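You operate a simulated robot arm through the tools that you are given. There is no shell and no other tool.

Carry out the task below with a simulated robot arm. There is one attempt and no reset: what you move stays moved.

TASK
Gauge the red rack's rotor over one full turn in the test rig.
Fine: zero the display before the turn, knob from START to END, gauge aside after; leave the rotor in the rig.

Only the result counts: the job must be done as asked and must still hold three seconds after the hand-in. Knocking over, shifting, dropping, spilling or breaking anything else fails it.

THE ROBOT
A 7-joint arm with a two-finger gripper, fixed in place. Base frame: the origin is on the floor under the middle of its stand, x ahead of it, y to its left, z up. Units: m, rad, N and s.
With the tool pointing down near the work surface it reaches from about 0.34 to 0.72 m from the base axis. Its first joint turns from -1.152 to 1.152 rad. Payload 2.45 kg.
Tool frame: the origin (TCP) lies between the finger pads and is the grasp point; the fingertips stand 0.026 m ahead of it; z points along the fingers, y is the line along which they close. The gripper opens to 0.096 m; its body begins 0.069 m behind the TCP.
Orientation is told as [roll, pitch, yaw] about the base's x, y, z axes, in that order, counted from this pose: with the fingers straight down and closing along the base's y, the tool's x points along the base's -x, its y along +y and its z along -z.

THE INTERFACE
- The arm moves only by the tool nudge_tool. Its argument "series" is a list of rows, each an object of numbers (a shift or turn left out is 0, a gripper value left out holds the last): "tx", "ty", "tz": the shift along the tool's x, y, z in units of 25 mm (1.0 is 25 mm); "rx", "ry", "rz": the turn, a rotation vector about the tool's x, y, z in units of 5 degrees (1.0 is 5 degrees); "claw": the closure, from 0 (fully open) to 1 (shut). In form: [{"tx": .., "ty": .., "tz": .., "rx": .., "ry": .., "rz": .., "claw": ..}, ...]. A call has 1 to 20 rows; each row shifts and turns the commanded pose from where the row before left it, along the tool's axes as they then stand. A call with a number of a shift or a turn outside -1 to 1 is refused whole. Rows are played at 5 a second. More than 0.05 m and 0.15 rad between two rows, or a gripper value outside its range, and nothing of the call is played. A pose out of reach is approached as far as the arm can. The call stops where the force on the tool passes 40 N (or 10 N more than at its start, if that is more) or the arm is blocked; 0.2 s more then pass. Each finger travels about 0.05 m/s and halts on what it meets, pressing with about 40 N; the grip force reading is that of the motor and also rises with nothing between the fingers. The clock runs only during rows and for 0.2 s after the last one: add rows that do not move to give the fingers time. It gives the time, the measured TCP pose, the force on the tool (base axes), the opening and the grip force at its end, in the units of the frame above (readings bear some noise), with the torque about the TCP (base axes, N m) and any sound that the robot's microphone picked up.
- Cameras (640 x 400 px; columns grow to the right, rows downward): "scene" is fixed at [0.1591, -0.387, 1.4321]; the picture's right is [0.82, -0.58, 0.00], its down [-0.29, -0.41, -0.86] and it looks along [0.50, 0.71, -0.50] (base axes); focal length 319 px, centre (320, 200). "wrist" rides on the gripper at [0.082, 0.003, -0.098] in the tool frame; the picture's right is [-0.04, 1.00, 0.00], its down [-0.73, -0.03, -0.68] and it looks along [-0.68, -0.03, 0.73] (tool axes); focal length 256 px, centre (320, 200). There is no depth. A picture from a camera that has moved, and an enlarged one, comes with that camera's place and axes in the base frame and with its lens.
- get_image(camera): a new picture of that camera. The clock stands still meanwhile.
- inspect(camera, box): a new picture of the part [left, top, right, bottom] of that camera's present view, enlarged. The clock stands still meanwhile.
- hand_in(): hands the job in; it is judged then, once.

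Places have to be worked out from the pictures, the camera data and where the tool is seen. Open the gripper and draw the arm clear of the work before you hand the job in, unless the task says otherwise.

The tools are called after "Request:" as a command line: name --argument value ..., lists and objects as JSON in quotes. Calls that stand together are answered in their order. nudge_tool: Moves the arm, as the interface text tells. Its arguments: {"type":"object","properties":{"series":{"type":"array","items":{"type":"object","properties":{"tx":{"type":"number"},"ty":{"type":"number"},"tz":{"type":"number"},"rx":{"type":"number"},"ry":{"type":"number"},"rz":{"type":"number"},"claw":{"type":"number"}}}}},"required":["series"]} The other tools are called the same way: get_image (camera) takes a picture; inspect (camera, box) takes an enlarged picture of a part of a camera's view; hand_in () hands the job in.

At the start:

```text
clock: 0.0
ee_pos: [0.3816, 0.1382, 1.2677]
tool_rot: [-0.001, 0.0, 0.001]
contact_force: [-0.3, 0.5, 0.3]
wrist_torque: [0.0, 0.03, 0.01]
gripper_width: 0.0964
grasp_force: 0.1
```

scene: 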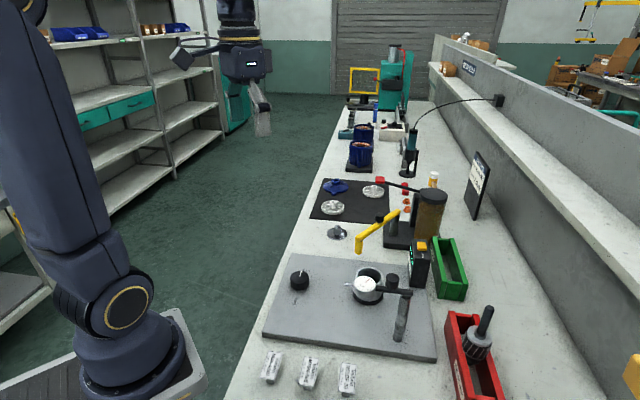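
wrist: 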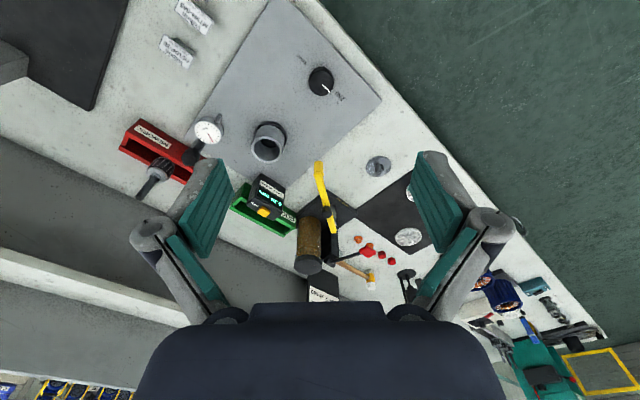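

I start by looking closely at the scene: the red rack with its rotor, the test plate with socket and gauge, the knob, and the display box.

Request:
inspect --camera "scene" --box '[240, 220, 520, 395]'

Request:
inspect --camera "wrist" --box '[110, 0, 430, 200]'

Request:
inspect --camera "wrist" --box '[180, 150, 440, 312]'

```text
2.29 times, centred on (380, 308) of scene
camera zoom: at [0.1591, -0.387, 1.4321], right [0.82, -0.58, 0.0], down [-0.29, -0.41, -0.86], along [0.5, 0.71, -0.5], focal length 729 px, centre (183, -46)
```

zoom: 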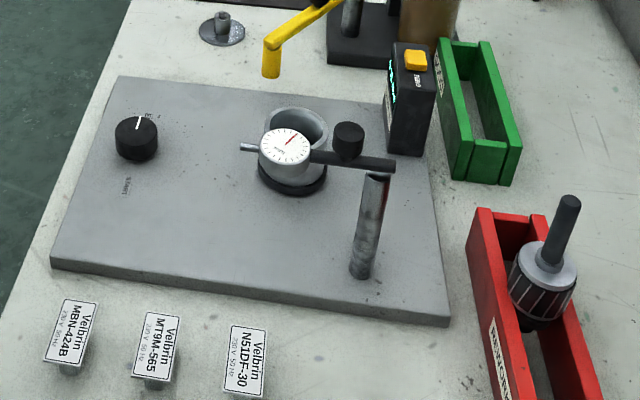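

```text
2.00 times, centred on (270, 100) of wrist
camera zoom: at [0.3002, 0.1412, 1.3663], right [0.04, 1.0, 0.0], down [0.73, -0.03, 0.68], along [0.68, -0.03, -0.73], focal length 512 px, centre (420, 400)
```

zoom: 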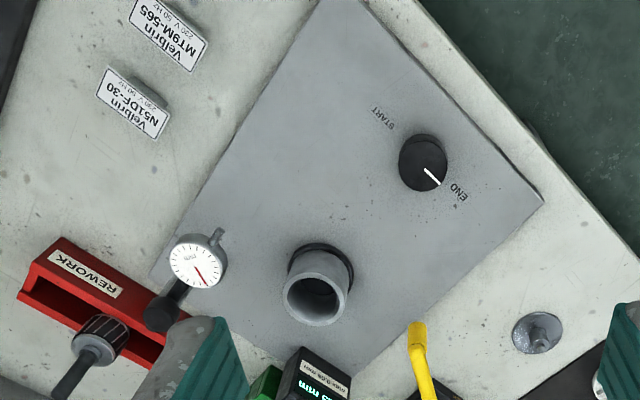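

```text
2.46 times, centred on (310, 231) of wrist
camera zoom: at [0.3002, 0.1412, 1.3663], right [0.04, 1.0, 0.0], down [0.73, -0.03, 0.68], along [0.68, -0.03, -0.73], focal length 630 px, centre (345, 124)
```

zoom: 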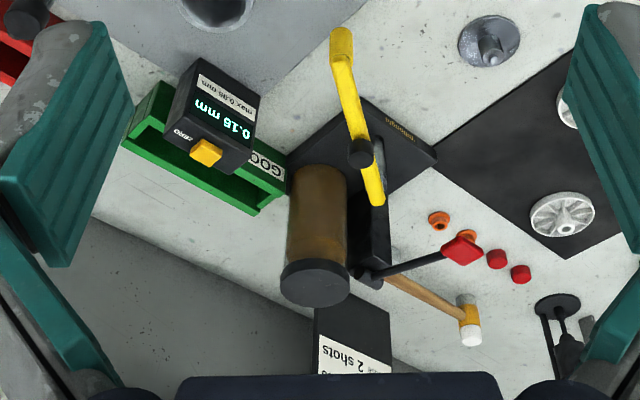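

The knob sits near (0.46, 0.14, 0.85), the socket near (0.59, 0.015, 0.87), the gauge head near (0.50, -0.06, 0.97) and the rotor shaft top near (0.63, -0.24, 0.98). I lower the tool to a safe height (z about 1.1) so the wrist camera gets a closer look.

Request:
nudge_tool --series '[{"tz": 1, "ty": -0.5}, {"tz": 1, "ty": -0.5}, {"tz": 1, "ty": -0.5}, {"tz": 1, "ty": -0.5}, {"tz": 1, "ty": -0.5}, {"tz": 1, "ty": -0.5}, {"tz": 0.5}]'

Request:
get_image --camera "wrist"

Request:
get_image --camera "scene"

```text
clock: 1.6
ee_pos: [0.3824, 0.0647, 1.1061]
tool_rot: [0.001, 0.001, 0.001]
contact_force: [0.7, 0.1, -0.5]
wrist_torque: [0.02, 0.01, 0.01]
gripper_width: 0.096
grasp_force: 0.0
```

```text
taken
camera wrist: at [0.3, 0.0671, 1.205], right [0.04, 1.0, 0.0], down [0.73, -0.03, 0.68], along [0.68, -0.03, -0.73], focal length 256 px, centre (320, 200)
```

wrist: 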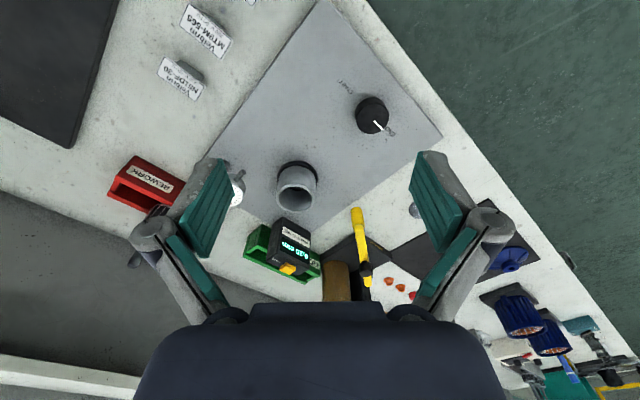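

```text
taken
```

scene: 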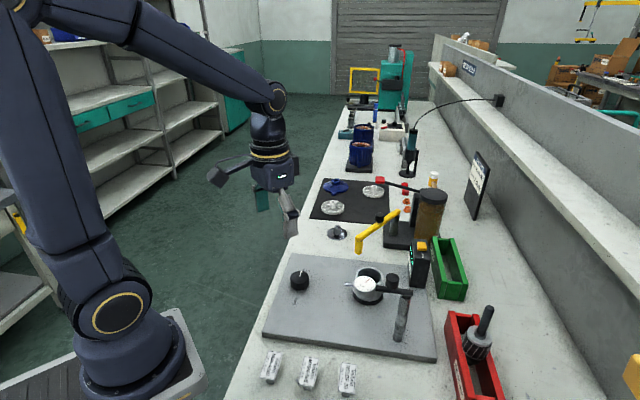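

I enlarge the knob with its labels, the socket, and the display.

Request:
inspect --camera "wrist" --box '[320, 65, 440, 140]'

Request:
inspect --camera "wrist" --box '[220, 140, 380, 240]'

Request:
inspect --camera "wrist" --box '[100, 120, 340, 290]'

Request:
inspect --camera "scene" --box '[260, 250, 360, 312]'

Request:
inspect --camera "scene" --box '[335, 230, 455, 350]'

Request:
inspect --camera "scene" --box '[420, 290, 540, 400]'

```text
5.33 times, centred on (380, 102) of wrist
camera zoom: at [0.3, 0.0671, 1.205], right [0.04, 1.0, 0.0], down [0.73, -0.03, 0.68], along [0.68, -0.03, -0.73], focal length 1365 px, centre (0, 720)
```

zoom: 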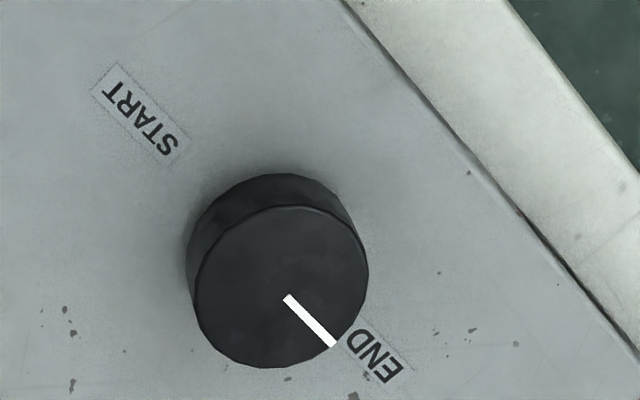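

```text
4.00 times, centred on (300, 190) of wrist
camera zoom: at [0.3, 0.0671, 1.205], right [0.04, 1.0, 0.0], down [0.73, -0.03, 0.68], along [0.68, -0.03, -0.73], focal length 1024 px, centre (400, 240)
```

zoom: 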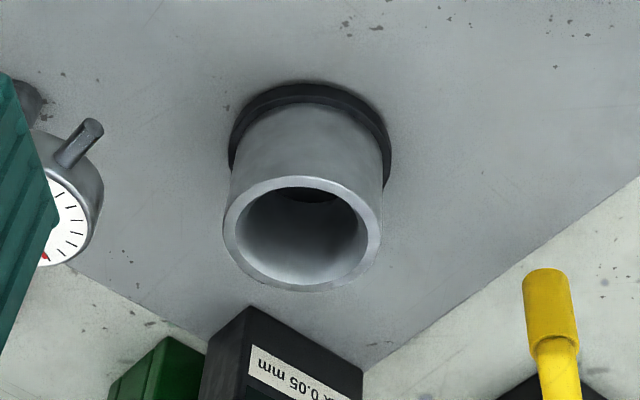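

```text
2.35 times, centred on (220, 205) of wrist
camera zoom: at [0.3, 0.0671, 1.205], right [0.04, 1.0, 0.0], down [0.73, -0.03, 0.68], along [0.68, -0.03, -0.73], focal length 602 px, centre (555, 188)
```

zoom: 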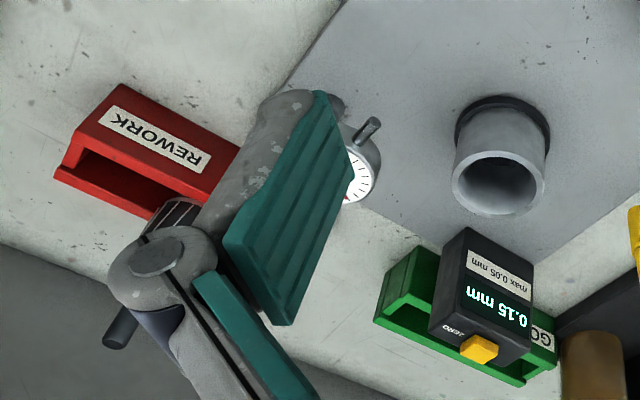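

```text
6.40 times, centred on (310, 281) of scene
camera zoom: at [0.1591, -0.387, 1.4321], right [0.82, -0.58, 0.0], down [-0.29, -0.41, -0.86], along [0.5, 0.71, -0.5], focal length 2041 px, centre (384, -318)
```

zoom: 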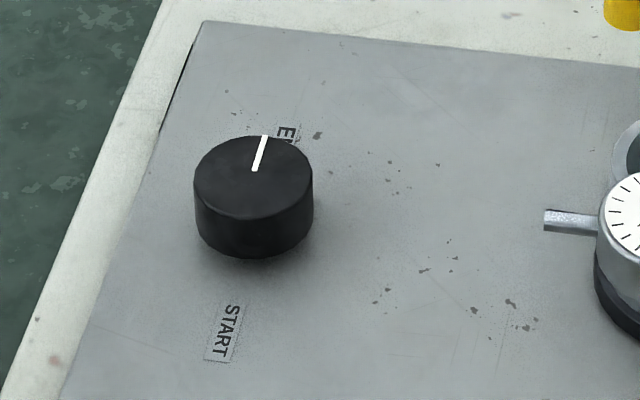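

```text
3.33 times, centred on (395, 290) of scene
camera zoom: at [0.1591, -0.387, 1.4321], right [0.82, -0.58, 0.0], down [-0.29, -0.41, -0.86], along [0.5, 0.71, -0.5], focal length 1063 px, centre (70, -100)
```

zoom: 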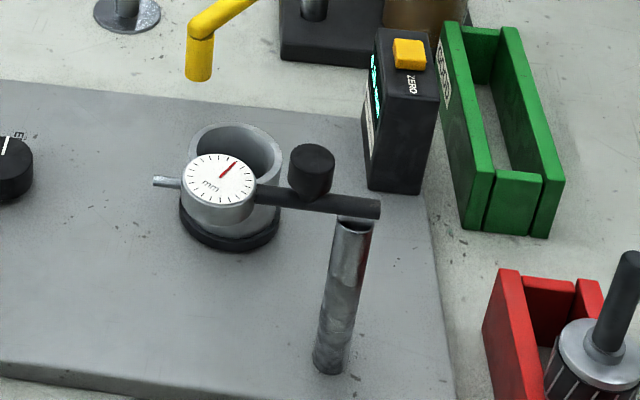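

```text
3.64 times, centred on (480, 345) of scene
camera zoom: at [0.1591, -0.387, 1.4321], right [0.82, -0.58, 0.0], down [-0.29, -0.41, -0.86], along [0.5, 0.71, -0.5], focal length 1160 px, centre (-262, -327)
```

zoom: 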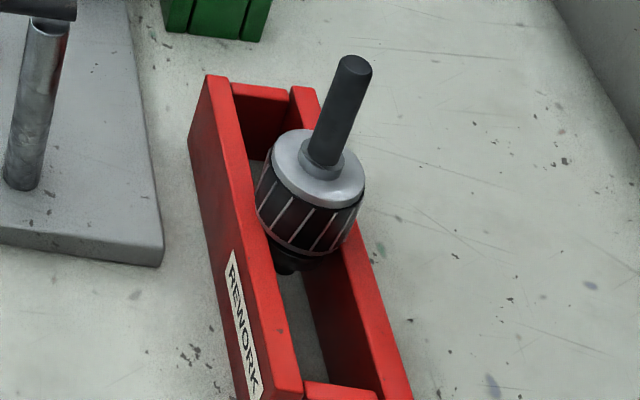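

The red rack reads REWORK and holds one rotor, shaft up. The knob currently points at END, and the gauge is swung aside with its plunger in line with its arm. I move at a safe height towards the rotor to see it from closer.

Request:
nudge_tool --series '[{"ty": -1, "tx": -0.3}, {"ty": -1, "tx": -0.3}, {"ty": -1, "tx": -0.3}, {"ty": -1, "tx": -0.3}, {"ty": -1, "tx": -0.3}, {"ty": -1, "tx": -0.3}, {"ty": -1, "tx": -0.3}, {"ty": -1, "tx": -0.3}, {"ty": -1, "tx": -0.3}, {"ty": -1, "tx": -0.3}, {"ty": -1, "tx": -0.3}, {"ty": -1, "tx": -0.3}, {}]'

Request:
get_image --camera "wrist"

Request:
inspect --camera "wrist" --box '[240, 110, 400, 230]'

Request:
inspect --camera "wrist" --box '[360, 60, 520, 180]'

```text
clock: 4.4
ee_pos: [0.4726, -0.2386, 1.1032]
tool_rot: [-0.001, 0.001, 0.001]
contact_force: [0.2, 0.2, 0.7]
wrist_torque: [-0.01, 0.01, 0.0]
gripper_width: 0.096
grasp_force: 0.1
```

```text
taken
camera wrist: at [0.3915, -0.2363, 1.2014], right [0.04, 1.0, 0.0], down [0.73, -0.03, 0.68], along [0.68, -0.03, -0.73], focal length 256 px, centre (320, 200)
```

wrist: 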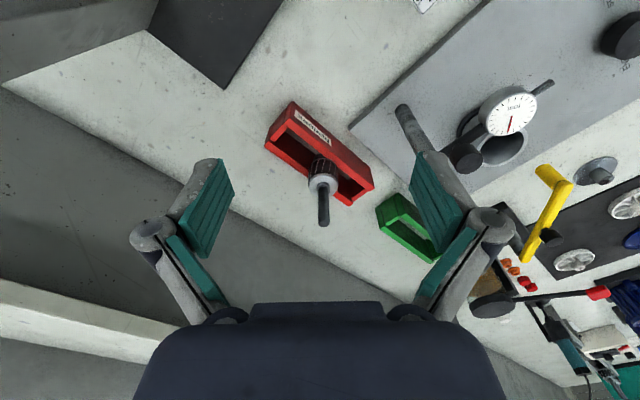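

```text
3.33 times, centred on (320, 170) of wrist
camera zoom: at [0.3915, -0.2363, 1.2014], right [0.04, 1.0, 0.0], down [0.73, -0.03, 0.68], along [0.68, -0.03, -0.73], focal length 853 px, centre (320, 300)
```

zoom: 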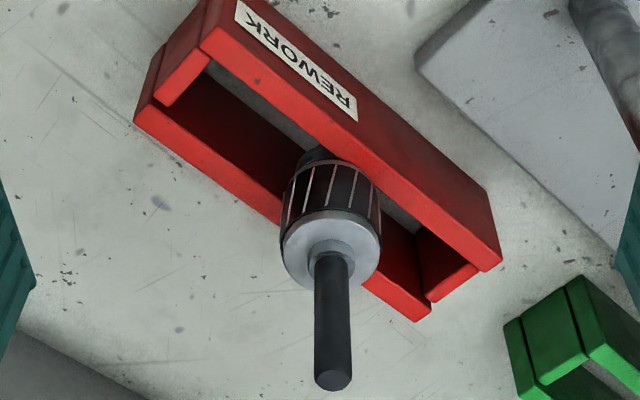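

```text
3.33 times, centred on (440, 120) of wrist
camera zoom: at [0.3915, -0.2363, 1.2014], right [0.04, 1.0, 0.0], down [0.73, -0.03, 0.68], along [0.68, -0.03, -0.73], focal length 853 px, centre (-80, 467)
```

zoom: 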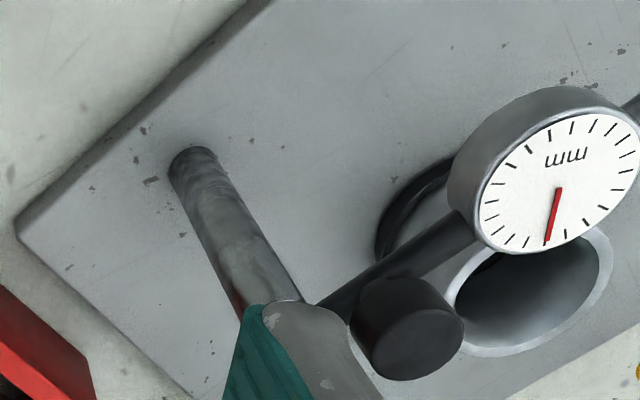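

I enlarge the rotor in the scene view to check its lean and dimensions.

Request:
inspect --camera "scene" --box '[450, 300, 514, 370]'

Request:
inspect --camera "wrist" --box '[290, 140, 354, 230]'

Request:
inspect --camera "wrist" --box '[250, 90, 390, 210]'

```text
5.71 times, centred on (482, 335) of scene
camera zoom: at [0.1591, -0.387, 1.4321], right [0.82, -0.58, 0.0], down [-0.29, -0.41, -0.86], along [0.5, 0.71, -0.5], focal length 1822 px, centre (-606, -571)
```

zoom: 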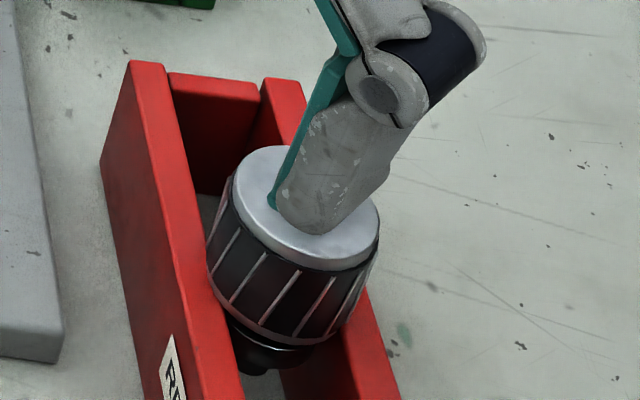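

```text
4.44 times, centred on (322, 185) of wrist
camera zoom: at [0.3915, -0.2363, 1.2014], right [0.04, 1.0, 0.0], down [0.73, -0.03, 0.68], along [0.68, -0.03, -0.73], focal length 1138 px, centre (311, 267)
```

zoom: 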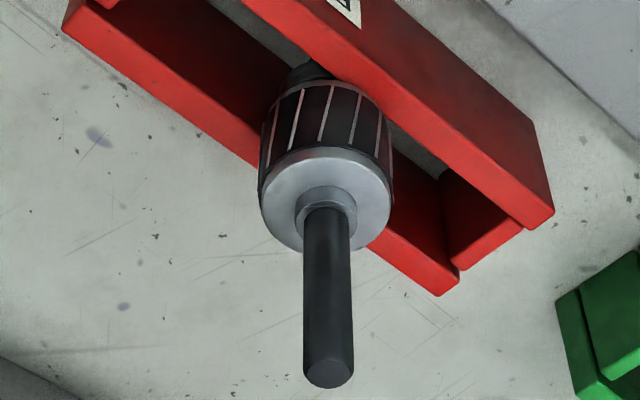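

```text
3.33 times, centred on (320, 150) of wrist
camera zoom: at [0.3915, -0.2363, 1.2014], right [0.04, 1.0, 0.0], down [0.73, -0.03, 0.68], along [0.68, -0.03, -0.73], focal length 853 px, centre (320, 367)
```

zoom: 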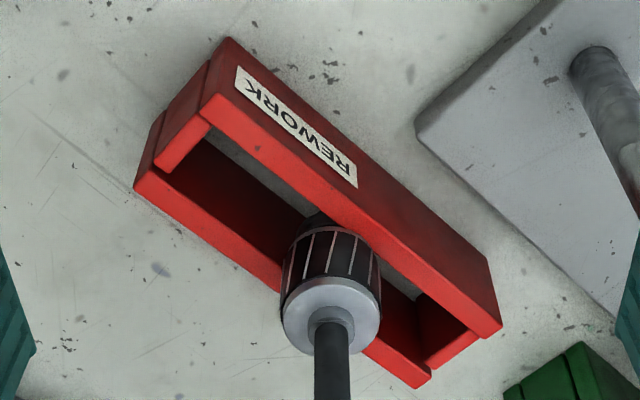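

The rotor's shaft is about 16 mm in diameter and 75 mm long, the body about 44 mm, and it rests between the rack walls. Next I move back over to look into the socket and at the gauge geometry, staying above everything.

Request:
nudge_tool --series '[{"ty": 1}, {"ty": 1}, {"ty": 1}, {"ty": 1}, {"ty": 1}, {"ty": 1}, {"ty": 1}, {"ty": 1}, {"ty": 1}, {"ty": 1}, {"ty": 0.3, "tx": 0.5}, {}]'

Request:
get_image --camera "wrist"

Request:
inspect --camera "wrist" --box '[220, 60, 420, 185]'

Request:
inspect --camera "wrist" --box '[270, 100, 370, 162]'

```text
clock: 7.0
ee_pos: [0.4604, 0.0206, 1.1072]
tool_rot: [0.0, 0.001, 0.001]
contact_force: [0.6, -0.6, 0.6]
wrist_torque: [0.0, 0.02, -0.01]
gripper_width: 0.096
grasp_force: 0.1
```

```text
taken
camera wrist: at [0.3796, 0.0227, 1.2052], right [0.04, 1.0, 0.0], down [0.73, -0.03, 0.68], along [0.68, -0.03, -0.73], focal length 256 px, centre (320, 200)
```

wrist: 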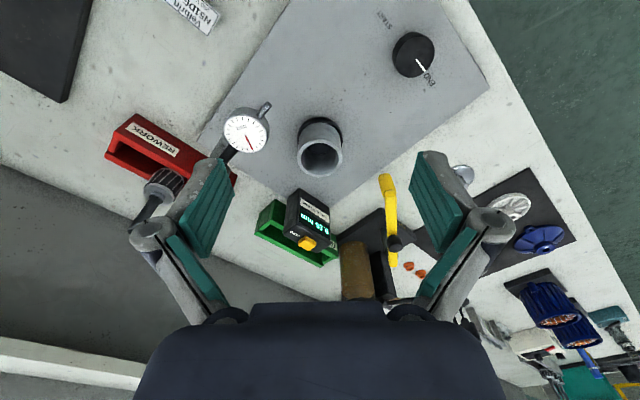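

```text
3.20 times, centred on (320, 122) of wrist
camera zoom: at [0.3796, 0.0227, 1.2052], right [0.04, 1.0, 0.0], down [0.73, -0.03, 0.68], along [0.68, -0.03, -0.73], focal length 819 px, centre (320, 448)
```

zoom: 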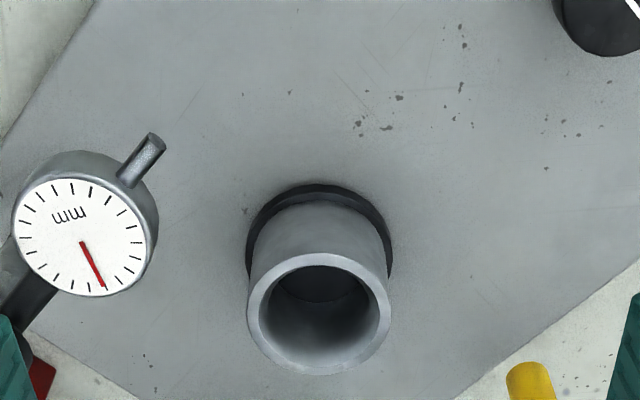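

```text
6.40 times, centred on (320, 131) of wrist
camera zoom: at [0.3796, 0.0227, 1.2052], right [0.04, 1.0, 0.0], down [0.73, -0.03, 0.68], along [0.68, -0.03, -0.73], focal length 1638 px, centre (320, 642)
```

zoom: 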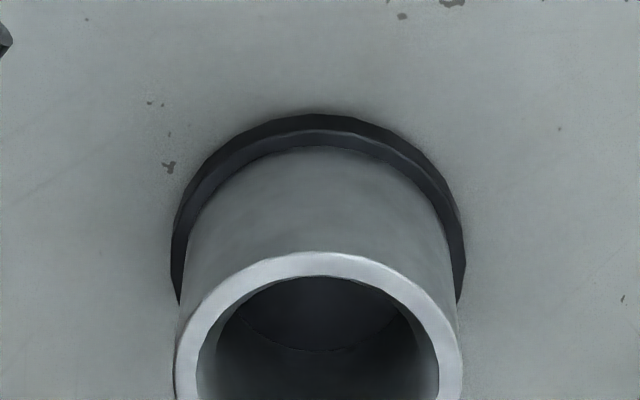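

The socket centre is about (0.59, 0.013) with its rim near z 0.885. I enlarge the knob from here and then move above it.

Request:
inspect --camera "wrist" --box '[350, 0, 480, 100]'

Request:
nudge_tool --series '[{"ty": 1}, {"ty": 1}, {"ty": 1}, {"ty": 1}, {"ty": 0.6}, {"tz": 1}, {"tz": 1}, {"tz": 1}, {}]'

Request:
get_image --camera "wrist"

Request:
inspect --camera "wrist" --box '[260, 40, 400, 140]'

Request:
get_image --camera "scene"

```text
4.00 times, centred on (415, 50) of wrist
camera zoom: at [0.3796, 0.0227, 1.2052], right [0.04, 1.0, 0.0], down [0.73, -0.03, 0.68], along [0.68, -0.03, -0.73], focal length 1024 px, centre (-60, 800)
```

zoom: 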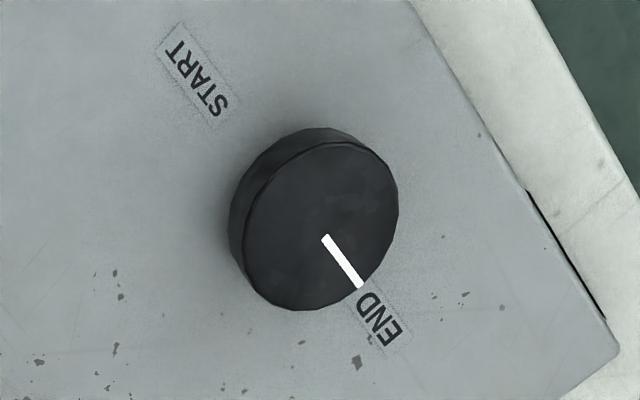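

```text
clock: 9.0
ee_pos: [0.4583, 0.1365, 1.0281]
tool_rot: [0.0, 0.001, -0.001]
contact_force: [-0.7, -0.4, -0.1]
wrist_torque: [-0.06, 0.0, -0.02]
gripper_width: 0.0962
grasp_force: 0.0
```

```text
taken
camera wrist: at [0.3776, 0.1392, 1.1264], right [0.04, 1.0, 0.0], down [0.73, -0.03, 0.68], along [0.68, -0.03, -0.73], focal length 256 px, centre (320, 200)
```

wrist: 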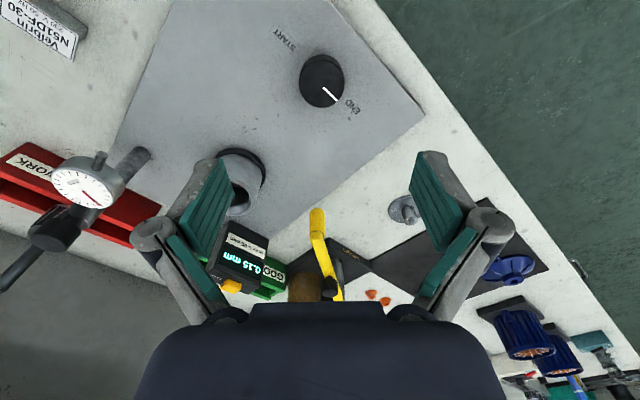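

```text
4.00 times, centred on (330, 90) of wrist
camera zoom: at [0.3776, 0.1392, 1.1264], right [0.04, 1.0, 0.0], down [0.73, -0.03, 0.68], along [0.68, -0.03, -0.73], focal length 1024 px, centre (280, 640)
```

zoom: 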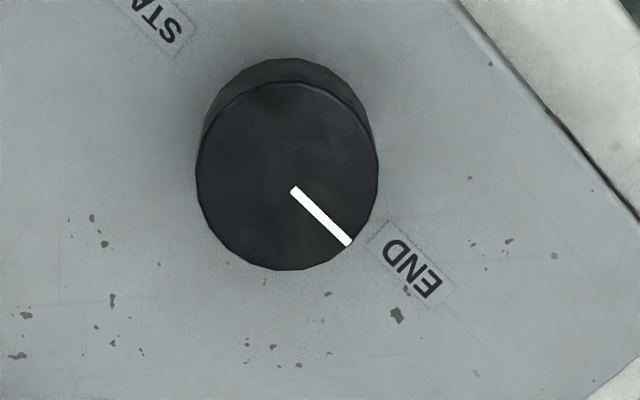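

```text
taken
```

scene: 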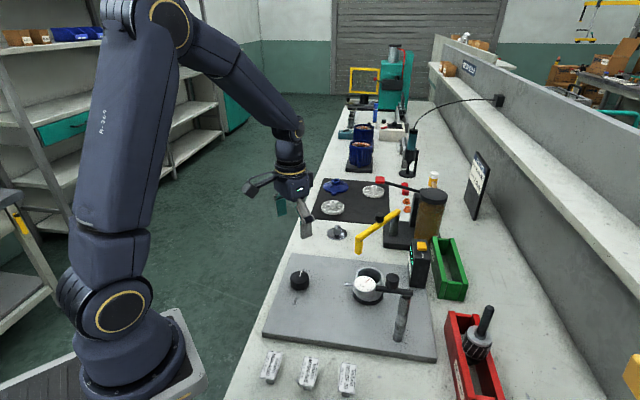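

The knob top sits at about (0.470, 0.137, 0.852), diameter about 47 mm, with the plate near z 0.83. I centre over it and descend part of the way, then check.

Request:
nudge_tool --series '[{"tx": -0.456, "ty": 0.03}, {"tz": 1}, {"tz": 1}, {"tz": 1}, {"tz": 1}, {"tz": 0.6}, {}, {}]'

Request:
get_image --camera "wrist"

Request:
inspect --camera "scene" --box '[250, 220, 350, 310]'

```text
clock: 10.8
ee_pos: [0.4695, 0.1369, 0.9151]
tool_rot: [0.0, 0.0, 0.001]
contact_force: [-0.1, 0.3, 0.7]
wrist_torque: [0.02, 0.03, 0.03]
gripper_width: 0.096
grasp_force: 0.1
```

```text
taken
camera wrist: at [0.3882, 0.1404, 1.0128], right [0.04, 1.0, 0.0], down [0.73, -0.03, 0.68], along [0.68, -0.03, -0.73], focal length 256 px, centre (320, 200)
```

wrist: 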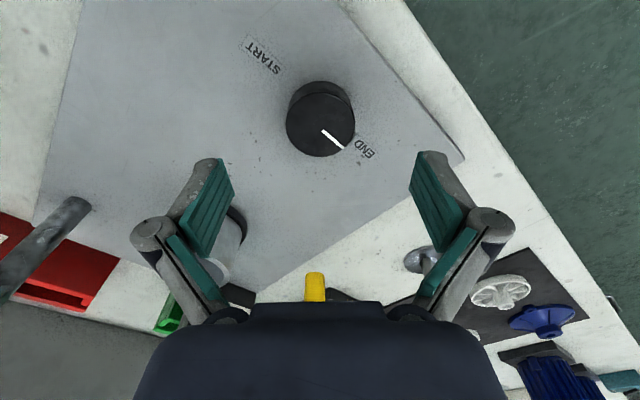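

```text
4.44 times, centred on (300, 265) of scene
camera zoom: at [0.1591, -0.387, 1.4321], right [0.82, -0.58, 0.0], down [-0.29, -0.41, -0.86], along [0.5, 0.71, -0.5], focal length 1417 px, centre (409, -89)
```

zoom: 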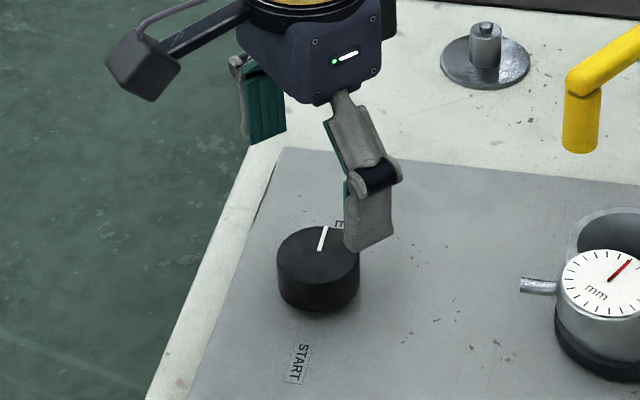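

Well centred over the knob. I descend so the fingertips are just above the plate, then close on the knob.

Request:
nudge_tool --series '[{"tz": 1}, {"tz": 0.9}, {}, {"claw": 0.35}, {"claw": 0.48}, {"claw": 0.55}, {"claw": 0.6}, {}, {}]'

Request:
get_image --camera "wrist"

Request:
inspect --camera "scene" --box '[250, 230, 350, 320]'

```text
clock: 12.8
ee_pos: [0.4679, 0.1384, 0.8696]
tool_rot: [0.004, -0.002, 0.003]
contact_force: [-2.5, 24.1, 11.3]
wrist_torque: [0.62, 0.13, 0.03]
gripper_width: 0.047
grasp_force: 45.0
```

```text
taken
camera wrist: at [0.3869, 0.1398, 0.9673], right [0.04, 1.0, 0.0], down [0.73, -0.03, 0.68], along [0.68, -0.02, -0.73], focal length 256 px, centre (320, 200)
```

wrist: 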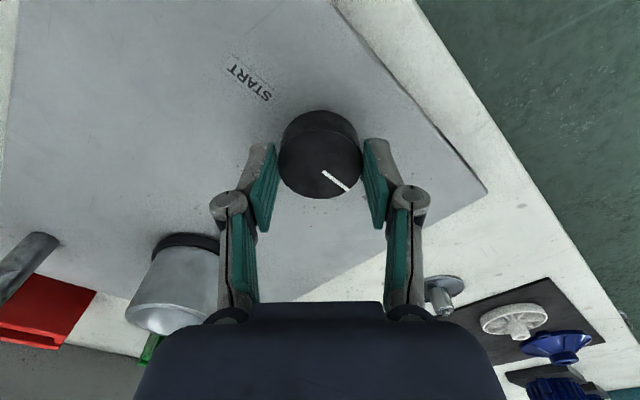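

```text
4.44 times, centred on (300, 275) of scene
camera zoom: at [0.1589, -0.3864, 1.4323], right [0.82, -0.58, 0.0], down [-0.29, -0.41, -0.86], along [0.5, 0.71, -0.5], focal length 1417 px, centre (409, -133)
```

zoom: 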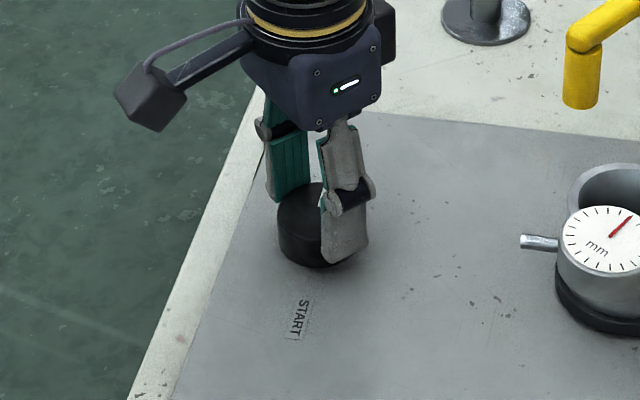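

The knob is gripped at 47 mm. There is some side force (24 N in y, 11 N in z), so I shift slightly to relieve it before turning.

Request:
nudge_tool --series '[{"ty": 0.06, "tz": -0.08}, {}, {}]'

```text
clock: 13.6
ee_pos: [0.4683, 0.1389, 0.8696]
tool_rot: [0.002, 0.0, 0.0]
contact_force: [5.8, 22.1, -25.5]
wrist_torque: [0.48, -0.56, 0.03]
gripper_width: 0.0471
grasp_force: 44.9
```

The vertical reading reacts stiffly, so I undo most of the lift and shift further in y to centre the grip.

Request:
nudge_tool --series '[{"ty": 0.06, "tz": 0.05}, {"tx": 0.01}, {}]'

```text
clock: 14.4
ee_pos: [0.4682, 0.1378, 0.87]
tool_rot: [-0.003, 0.001, 0.0]
contact_force: [-5.0, 1.1, 14.7]
wrist_torque: [-0.1, 0.53, 0.0]
gripper_width: 0.0474
grasp_force: 44.8
```

Forces are now small sideways. I test-turn the knob by 10 degrees (counter-clockwise from above, negative rz) and watch the torque.

Request:
nudge_tool --series '[{"rz": -0.5}, {"rz": -0.5}, {"rz": -0.5}, {"rz": -0.5}, {}]'

Request:
inspect --camera "wrist" --box '[240, 80, 400, 220]'

```text
clock: 15.6
ee_pos: [0.4703, 0.1382, 0.8674]
tool_rot: [-0.001, 0.0, 0.174]
contact_force: [-10.0, -17.3, 25.0]
wrist_torque: [-0.75, 0.0, 0.01]
gripper_width: 0.0473
grasp_force: 44.9
```

```text
2.86 times, centred on (320, 150) of wrist
camera zoom: at [0.3891, 0.1265, 0.9662], right [-0.13, 0.99, 0.0], down [0.73, 0.1, 0.68], along [0.67, 0.09, -0.74], focal length 731 px, centre (320, 343)
```

zoom: 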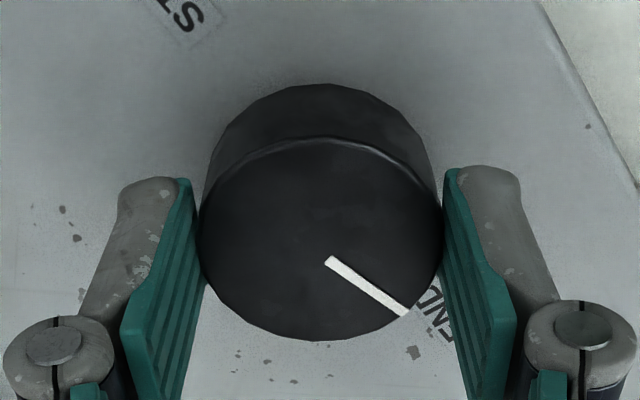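

The knob followed the gripper counter-clockwise freely. I check the other direction past END for a stop, to know which way the travel runs.

Request:
nudge_tool --series '[{"rz": 0.5}, {"rz": 0.5}, {"rz": 0.5}, {"rz": 0.5}, {}]'

Request:
nudge_tool --series '[{"rz": 0.3}, {"rz": 0.3}, {}]'

Request:
inspect --camera "wrist" --box '[240, 80, 400, 220]'

```text
clock: 16.8
ee_pos: [0.4694, 0.1382, 0.8683]
tool_rot: [-0.002, 0.002, -0.003]
contact_force: [-3.6, -22.6, -13.7]
wrist_torque: [-0.33, -0.87, -0.03]
gripper_width: 0.0468
grasp_force: 45.3
```

```text
clock: 17.6
ee_pos: [0.4698, 0.139, 0.868]
tool_rot: [-0.002, 0.004, -0.055]
contact_force: [2.9, -21.7, -28.0]
wrist_torque: [-0.05, 0.67, 0.0]
gripper_width: 0.0469
grasp_force: 44.8
```

```text
2.86 times, centred on (320, 150) of wrist
camera zoom: at [0.3889, 0.1453, 0.9663], right [0.09, 1.0, 0.0], down [0.73, -0.07, 0.68], along [0.67, -0.07, -0.73], focal length 731 px, centre (320, 343)
```

zoom: 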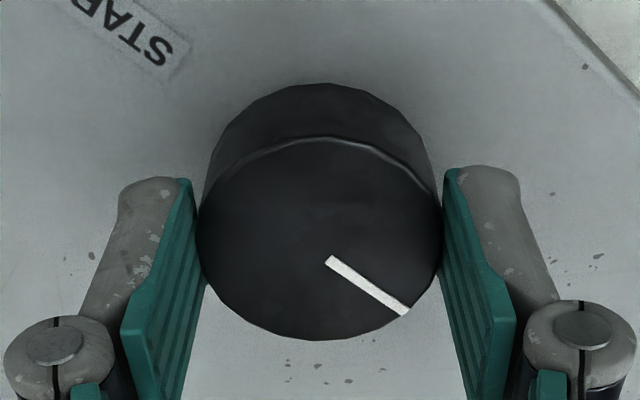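

END is not a hard stop at this point: the pointer still followed 3° past it. I probe a few degrees further to learn which way the travel runs.

Request:
nudge_tool --series '[{"rz": 0.4}, {"rz": 0.4}, {}]'

Request:
inspect --camera "wrist" --box '[240, 80, 400, 220]'

```text
clock: 18.4
ee_pos: [0.4708, 0.1385, 0.8681]
tool_rot: [-0.001, 0.0, -0.124]
contact_force: [2.7, -17.2, -36.8]
wrist_torque: [-0.28, -0.41, -0.03]
gripper_width: 0.047
grasp_force: 45.2
```

```text
2.86 times, centred on (320, 150) of wrist
camera zoom: at [0.3897, 0.1508, 0.9665], right [0.16, 0.99, 0.0], down [0.73, -0.12, 0.68], along [0.67, -0.11, -0.74], focal length 731 px, centre (320, 343)
```

zoom: 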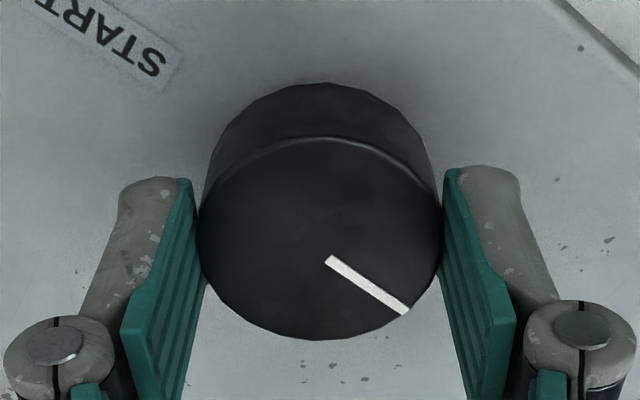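

No stop yet. I relieve the vertical force and probe another 10 degrees clockwise in small steps.

Request:
nudge_tool --series '[{"tz": 0.05}, {"rz": 0.5}, {"rz": 0.5}, {"rz": 0.5}, {"rz": 0.5}, {}]'

Request:
inspect --camera "wrist" --box '[240, 80, 400, 220]'

```text
clock: 19.8
ee_pos: [0.4727, 0.1374, 0.8682]
tool_rot: [0.0, -0.006, -0.297]
contact_force: [3.5, -28.8, 17.1]
wrist_torque: [-0.75, 0.14, 1.39]
gripper_width: 0.047
grasp_force: 44.4
```

```text
2.86 times, centred on (320, 150) of wrist
camera zoom: at [0.3947, 0.1641, 0.9657], right [0.33, 0.94, 0.0], down [0.69, -0.24, 0.68], along [0.64, -0.23, -0.73], focal length 731 px, centre (320, 343)
```

zoom: 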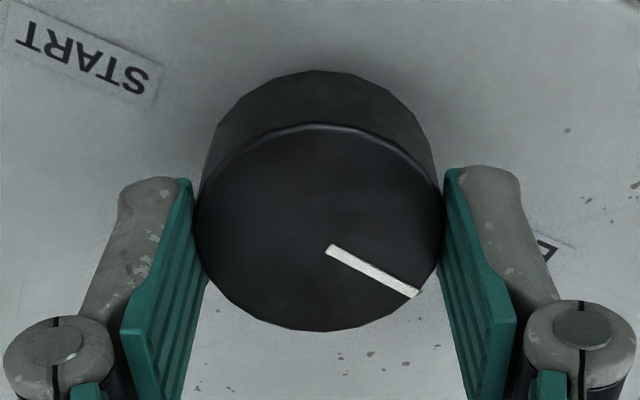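

The stop is there: torque rose to 1.4 Nm and the pads slipped about 12° past END. So START to END runs clockwise, and going back to START is counter-clockwise. I open the gripper and read the free pose before regripping centred.

Request:
nudge_tool --series '[{"claw": 0.3}, {}, {}, {}]'

Request:
get_image --camera "wrist"

```text
clock: 20.8
ee_pos: [0.4707, 0.1405, 0.8671]
tool_rot: [0.001, 0.0, -0.296]
contact_force: [0.0, -0.2, 0.7]
wrist_torque: [0.02, -0.01, 0.03]
gripper_width: 0.0675
grasp_force: 0.0
```

```text
taken
camera wrist: at [0.3931, 0.1663, 0.9653], right [0.33, 0.94, 0.0], down [0.69, -0.24, 0.68], along [0.64, -0.22, -0.73], focal length 256 px, centre (320, 200)
```

wrist: 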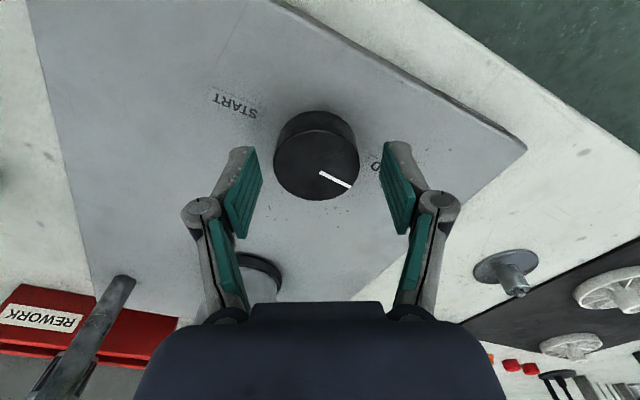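

Released with no disturbance; the knob sits about 2.5 mm to the left of the finger midline. I recentre, regrip and turn counter-clockwise.

Request:
nudge_tool --series '[{"ty": -0.1}, {}, {"claw": 0.45}, {"claw": 0.55}, {"claw": 0.6}, {}, {}]'

```text
clock: 22.4
ee_pos: [0.4699, 0.1384, 0.867]
tool_rot: [0.0, -0.001, -0.295]
contact_force: [1.0, 5.5, 2.8]
wrist_torque: [0.16, -0.02, 0.06]
gripper_width: 0.0471
grasp_force: 45.1
```

Grip is well centred now with small forces. I turn counter-clockwise 90 degrees in steps.

Request:
nudge_tool --series '[{"rz": -1}, {"rz": -1}, {"rz": -1}, {"rz": -1}, {"rz": -1}, {"rz": -1}, {"rz": -1}, {"rz": -1}, {"rz": -1}, {}]'

Request:
nudge_tool --series '[{"rz": -1}, {"rz": -1}, {"rz": -1}, {"rz": -1}, {"rz": -1}, {"rz": -1}, {"rz": -1}, {"rz": -1}, {"rz": -1}, {}]'

Request:
get_image --camera "wrist"

Request:
get_image --camera "scene"

```text
clock: 23.2
ee_pos: [0.4699, 0.1386, 0.8675]
tool_rot: [0.002, -0.002, -0.037]
contact_force: [2.8, 1.7, -7.3]
wrist_torque: [0.31, -0.08, 0.02]
gripper_width: 0.0471
grasp_force: 45.2
stopped in row 4: the force on the tool passed its limit at 40 N (the readings are from after the stop); the commanded pose is now the measured one
```

```text
clock: 25.4
ee_pos: [0.4702, 0.1374, 0.8675]
tool_rot: [-0.001, -0.003, 0.749]
contact_force: [9.5, 6.7, -9.6]
wrist_torque: [-0.21, 0.22, 0.03]
gripper_width: 0.0469
grasp_force: 45.2
```

```text
taken
camera wrist: at [0.4081, 0.0837, 0.9653], right [-0.65, 0.76, 0.0], down [0.56, 0.48, 0.68], along [0.52, 0.44, -0.73], focal length 256 px, centre (320, 200)
```

wrist: 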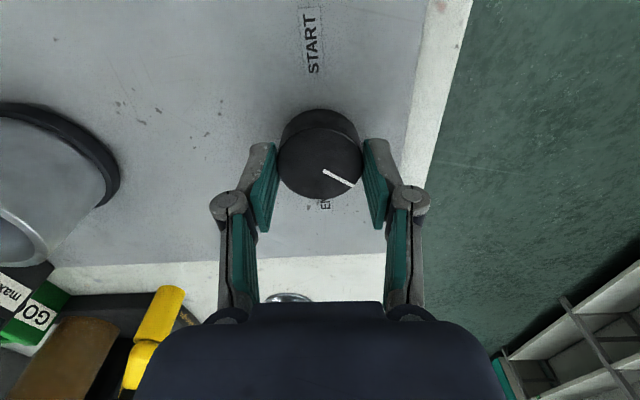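

```text
taken
```

scene: 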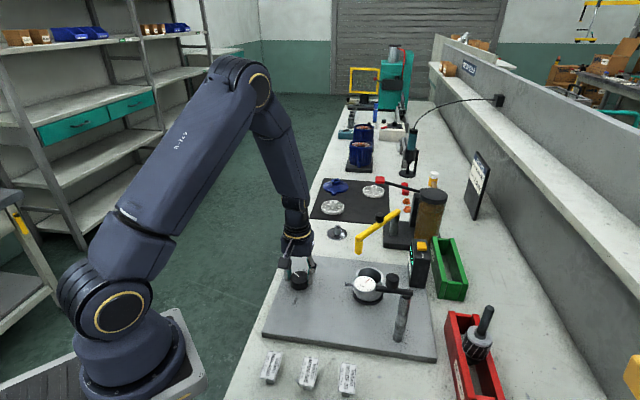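

The knob follows (pointer now about 90° along). I continue counter-clockwise.

Request:
nudge_tool --series '[{"rz": -0.7}, {"rz": -0.7}, {"rz": -0.7}, {"rz": -0.7}, {"rz": -0.7}, {"rz": -0.7}, {"rz": -0.7}, {"rz": -0.7}, {"rz": -0.7}, {"rz": -0.7}, {"rz": -0.7}, {"rz": -0.7}, {"rz": -0.7}, {"rz": -0.7}, {}]'

Request:
get_image --camera "wrist"

```text
clock: 28.6
ee_pos: [0.4697, 0.1378, 0.8668]
tool_rot: [-0.002, -0.004, 1.604]
contact_force: [14.1, -3.5, -13.9]
wrist_torque: [-0.87, -0.29, 0.01]
gripper_width: 0.0473
grasp_force: 44.9
```

```text
taken
camera wrist: at [0.4698, 0.0552, 0.9657], right [-1.0, 0.01, 0.0], down [0.0, 0.73, 0.68], along [0.01, 0.68, -0.73], focal length 256 px, centre (320, 200)
```

wrist: 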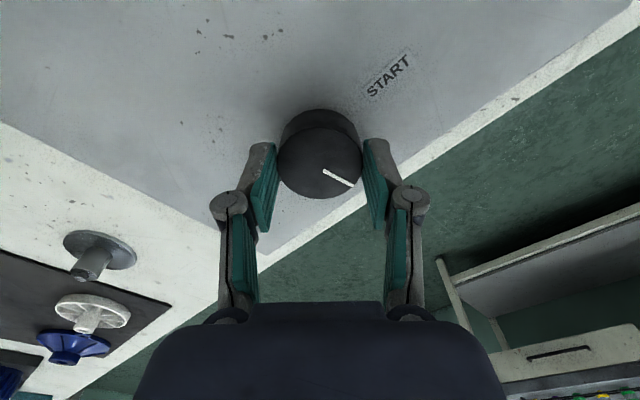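

Now at yaw 92° the pointer is about 85° short of START. I release, rotate the open gripper back 90°, and regrip.

Request:
nudge_tool --series '[{"claw": 0.25}, {}, {}, {}, {"rz": 1}, {"rz": 1}, {"rz": 1}, {"rz": 1}, {"rz": 1}, {"rz": 1}, {"rz": 1}, {"rz": 1}, {"rz": 1}, {"rz": 1}, {"rz": 1}, {"rz": 1}, {"rz": 1}, {"rz": 1}, {"rz": 1}, {}]'

Request:
get_image --camera "wrist"

```text
clock: 32.8
ee_pos: [0.4688, 0.1369, 0.8677]
tool_rot: [0.003, -0.003, 0.292]
contact_force: [0.0, 0.8, 0.4]
wrist_torque: [-0.03, -0.01, -0.03]
gripper_width: 0.0722
grasp_force: 0.0
```

```text
taken
camera wrist: at [0.3905, 0.1157, 0.9652], right [-0.25, 0.97, 0.0], down [0.71, 0.18, 0.68], along [0.66, 0.17, -0.73], focal length 256 px, centre (320, 200)
```

wrist: 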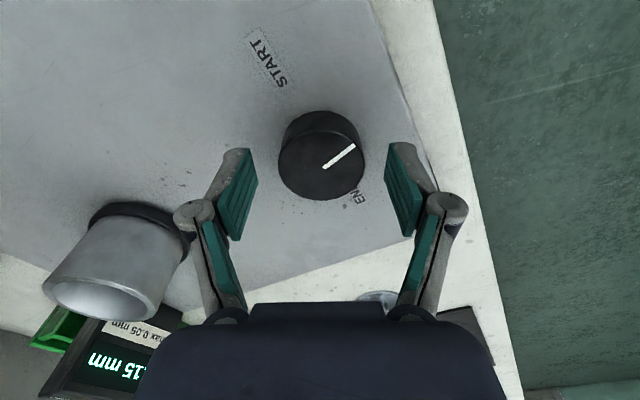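

Recentred well. I grip again and turn about 78° counter-clockwise towards START.

Request:
nudge_tool --series '[{"claw": 0.45}, {"claw": 0.55}, {"claw": 0.6}, {}, {}]'

Request:
nudge_tool --series '[{"rz": -0.8}, {"rz": -0.8}, {"rz": -0.8}, {"rz": -0.8}, {"rz": -0.8}, {"rz": -0.8}, {"rz": -0.8}, {"rz": -0.8}, {"rz": -0.8}, {"rz": -0.8}, {"rz": -0.8}, {"rz": -0.8}, {"rz": -0.8}, {"rz": -0.8}, {"rz": -0.8}, {"rz": -0.8}, {"rz": -0.8}, {"rz": -0.8}, {"rz": -0.8}, {}]'

Request:
get_image --camera "wrist"

Request:
inspect --camera "wrist" --box '[240, 40, 440, 220]'

```text
clock: 34.0
ee_pos: [0.4687, 0.1376, 0.8671]
tool_rot: [0.002, -0.001, 0.296]
contact_force: [-3.4, 6.2, 3.4]
wrist_torque: [0.16, 0.1, -0.02]
gripper_width: 0.0468
grasp_force: 45.0
```

```text
clock: 38.2
ee_pos: [0.4694, 0.1369, 0.8676]
tool_rot: [-0.001, -0.002, 1.621]
contact_force: [13.4, -8.3, -33.5]
wrist_torque: [-0.36, -0.39, -0.02]
gripper_width: 0.0467
grasp_force: 45.1
```

```text
taken
camera wrist: at [0.4715, 0.0544, 0.9653], right [-1.0, -0.01, 0.0], down [-0.01, 0.73, 0.68], along [-0.01, 0.68, -0.73], focal length 256 px, centre (320, 200)
```

wrist: 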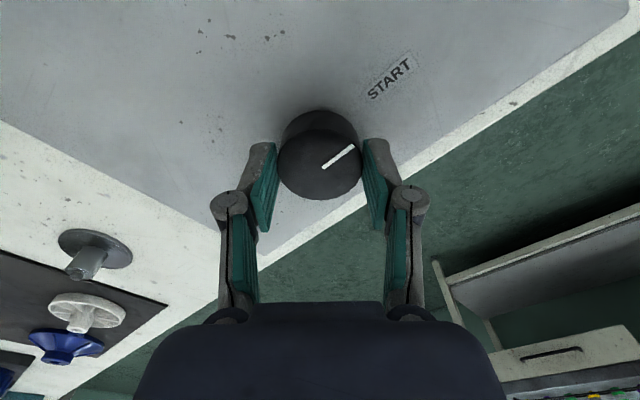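

```text
2.22 times, centred on (340, 130) of wrist
camera zoom: at [0.4715, 0.0544, 0.9653], right [-1.0, -0.01, 0.0], down [-0.01, 0.73, 0.68], along [-0.01, 0.68, -0.73], focal length 569 px, centre (276, 356)
```

zoom: 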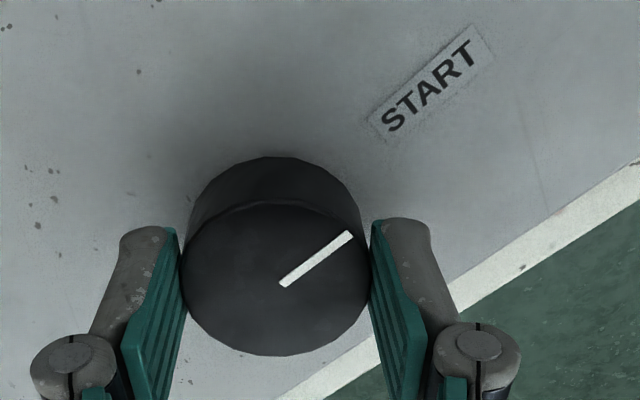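

The pointer is a few degrees short of the START label. I nudge about 5° more and relieve the vertical force, then check the alignment.

Request:
nudge_tool --series '[{"tz": 0.03}, {"rz": -0.5}, {"rz": -0.5}, {}]'

Request:
nudge_tool --series '[{"claw": 0.25}, {}, {}, {}, {"tz": -1}, {"tz": -1}, {"tz": -1}, {}]'

Request:
inspect --camera "wrist" --box '[240, 10, 440, 160]'

Request:
inspect --camera "scene" --box '[250, 240, 350, 320]'

```text
clock: 39.2
ee_pos: [0.4697, 0.1379, 0.8683]
tool_rot: [-0.001, -0.003, 1.707]
contact_force: [5.5, -8.2, -10.4]
wrist_torque: [-0.17, -0.12, -1.02]
gripper_width: 0.0465
grasp_force: 45.2
```

```text
clock: 41.0
ee_pos: [0.4673, 0.1357, 0.942]
tool_rot: [0.0, -0.003, 1.709]
contact_force: [0.4, 0.8, 0.1]
wrist_torque: [0.03, -0.01, -0.01]
gripper_width: 0.072
grasp_force: 0.1
```

```text
2.67 times, centred on (340, 85) of wrist
camera zoom: at [0.4746, 0.0538, 1.0404], right [-1.0, -0.1, 0.0], down [-0.07, 0.73, 0.68], along [-0.07, 0.68, -0.73], focal length 683 px, centre (267, 507)
```

zoom: 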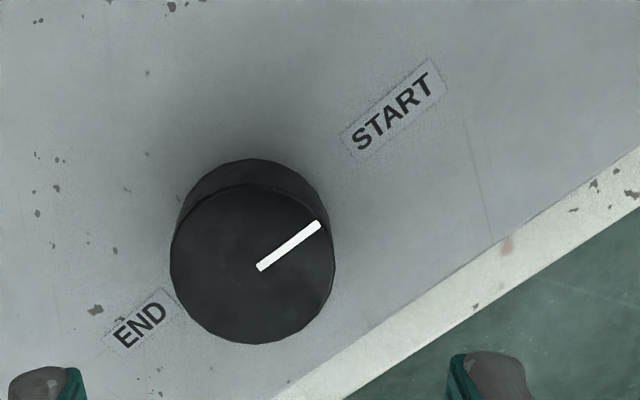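

```text
5.00 times, centred on (300, 280) of scene
camera zoom: at [0.1591, -0.387, 1.4321], right [0.82, -0.58, 0.0], down [-0.29, -0.41, -0.86], along [0.5, 0.71, -0.5], focal length 1594 px, centre (420, -200)
```

zoom: 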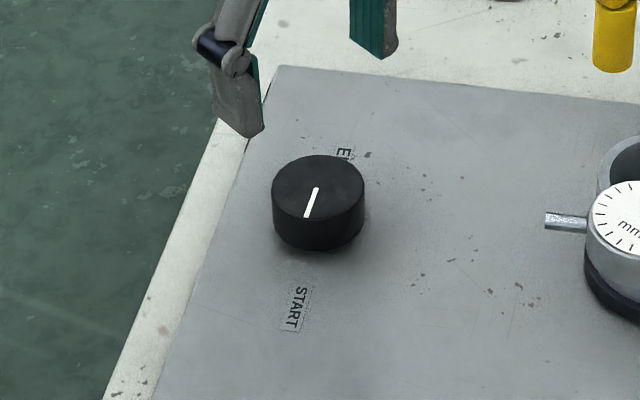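

At the last few degrees the torque rose to 1 Nm, so the knob is at its START stop, and the pointer lines up with the START label. Now I raise, turn the gripper back to yaw 0 and head for the rotor.

Request:
nudge_tool --series '[{"tz": -1}, {"tz": -1}, {"tz": -1}, {"tz": -1, "rz": 1}, {"tz": -1, "rz": 1}, {"tz": -1, "rz": 1}, {"tz": -1, "rz": 1}, {"rz": 1}, {"rz": 1}, {"rz": 1}, {"rz": 1}, {"rz": 1}, {"rz": 1}, {"rz": 1}, {"rz": 1}, {"rz": 1}, {"rz": 1}, {"rz": 1}, {"rz": 1}, {"rz": 1}]'

Request:
nudge_tool --series '[{"rz": 1}, {"rz": 1}, {"rz": 0.6}, {"claw": 0.0}, {}]'

```text
clock: 45.2
ee_pos: [0.4692, 0.1373, 1.1181]
tool_rot: [0.002, -0.001, 0.221]
contact_force: [-0.1, 0.8, -0.4]
wrist_torque: [0.02, 0.0, -0.02]
gripper_width: 0.0722
grasp_force: 0.1
```

```text
clock: 46.4
ee_pos: [0.4686, 0.1376, 1.1201]
tool_rot: [0.002, -0.001, -0.004]
contact_force: [-0.2, -0.5, 0.3]
wrist_torque: [0.02, -0.01, 0.0]
gripper_width: 0.0959
grasp_force: 0.0
```

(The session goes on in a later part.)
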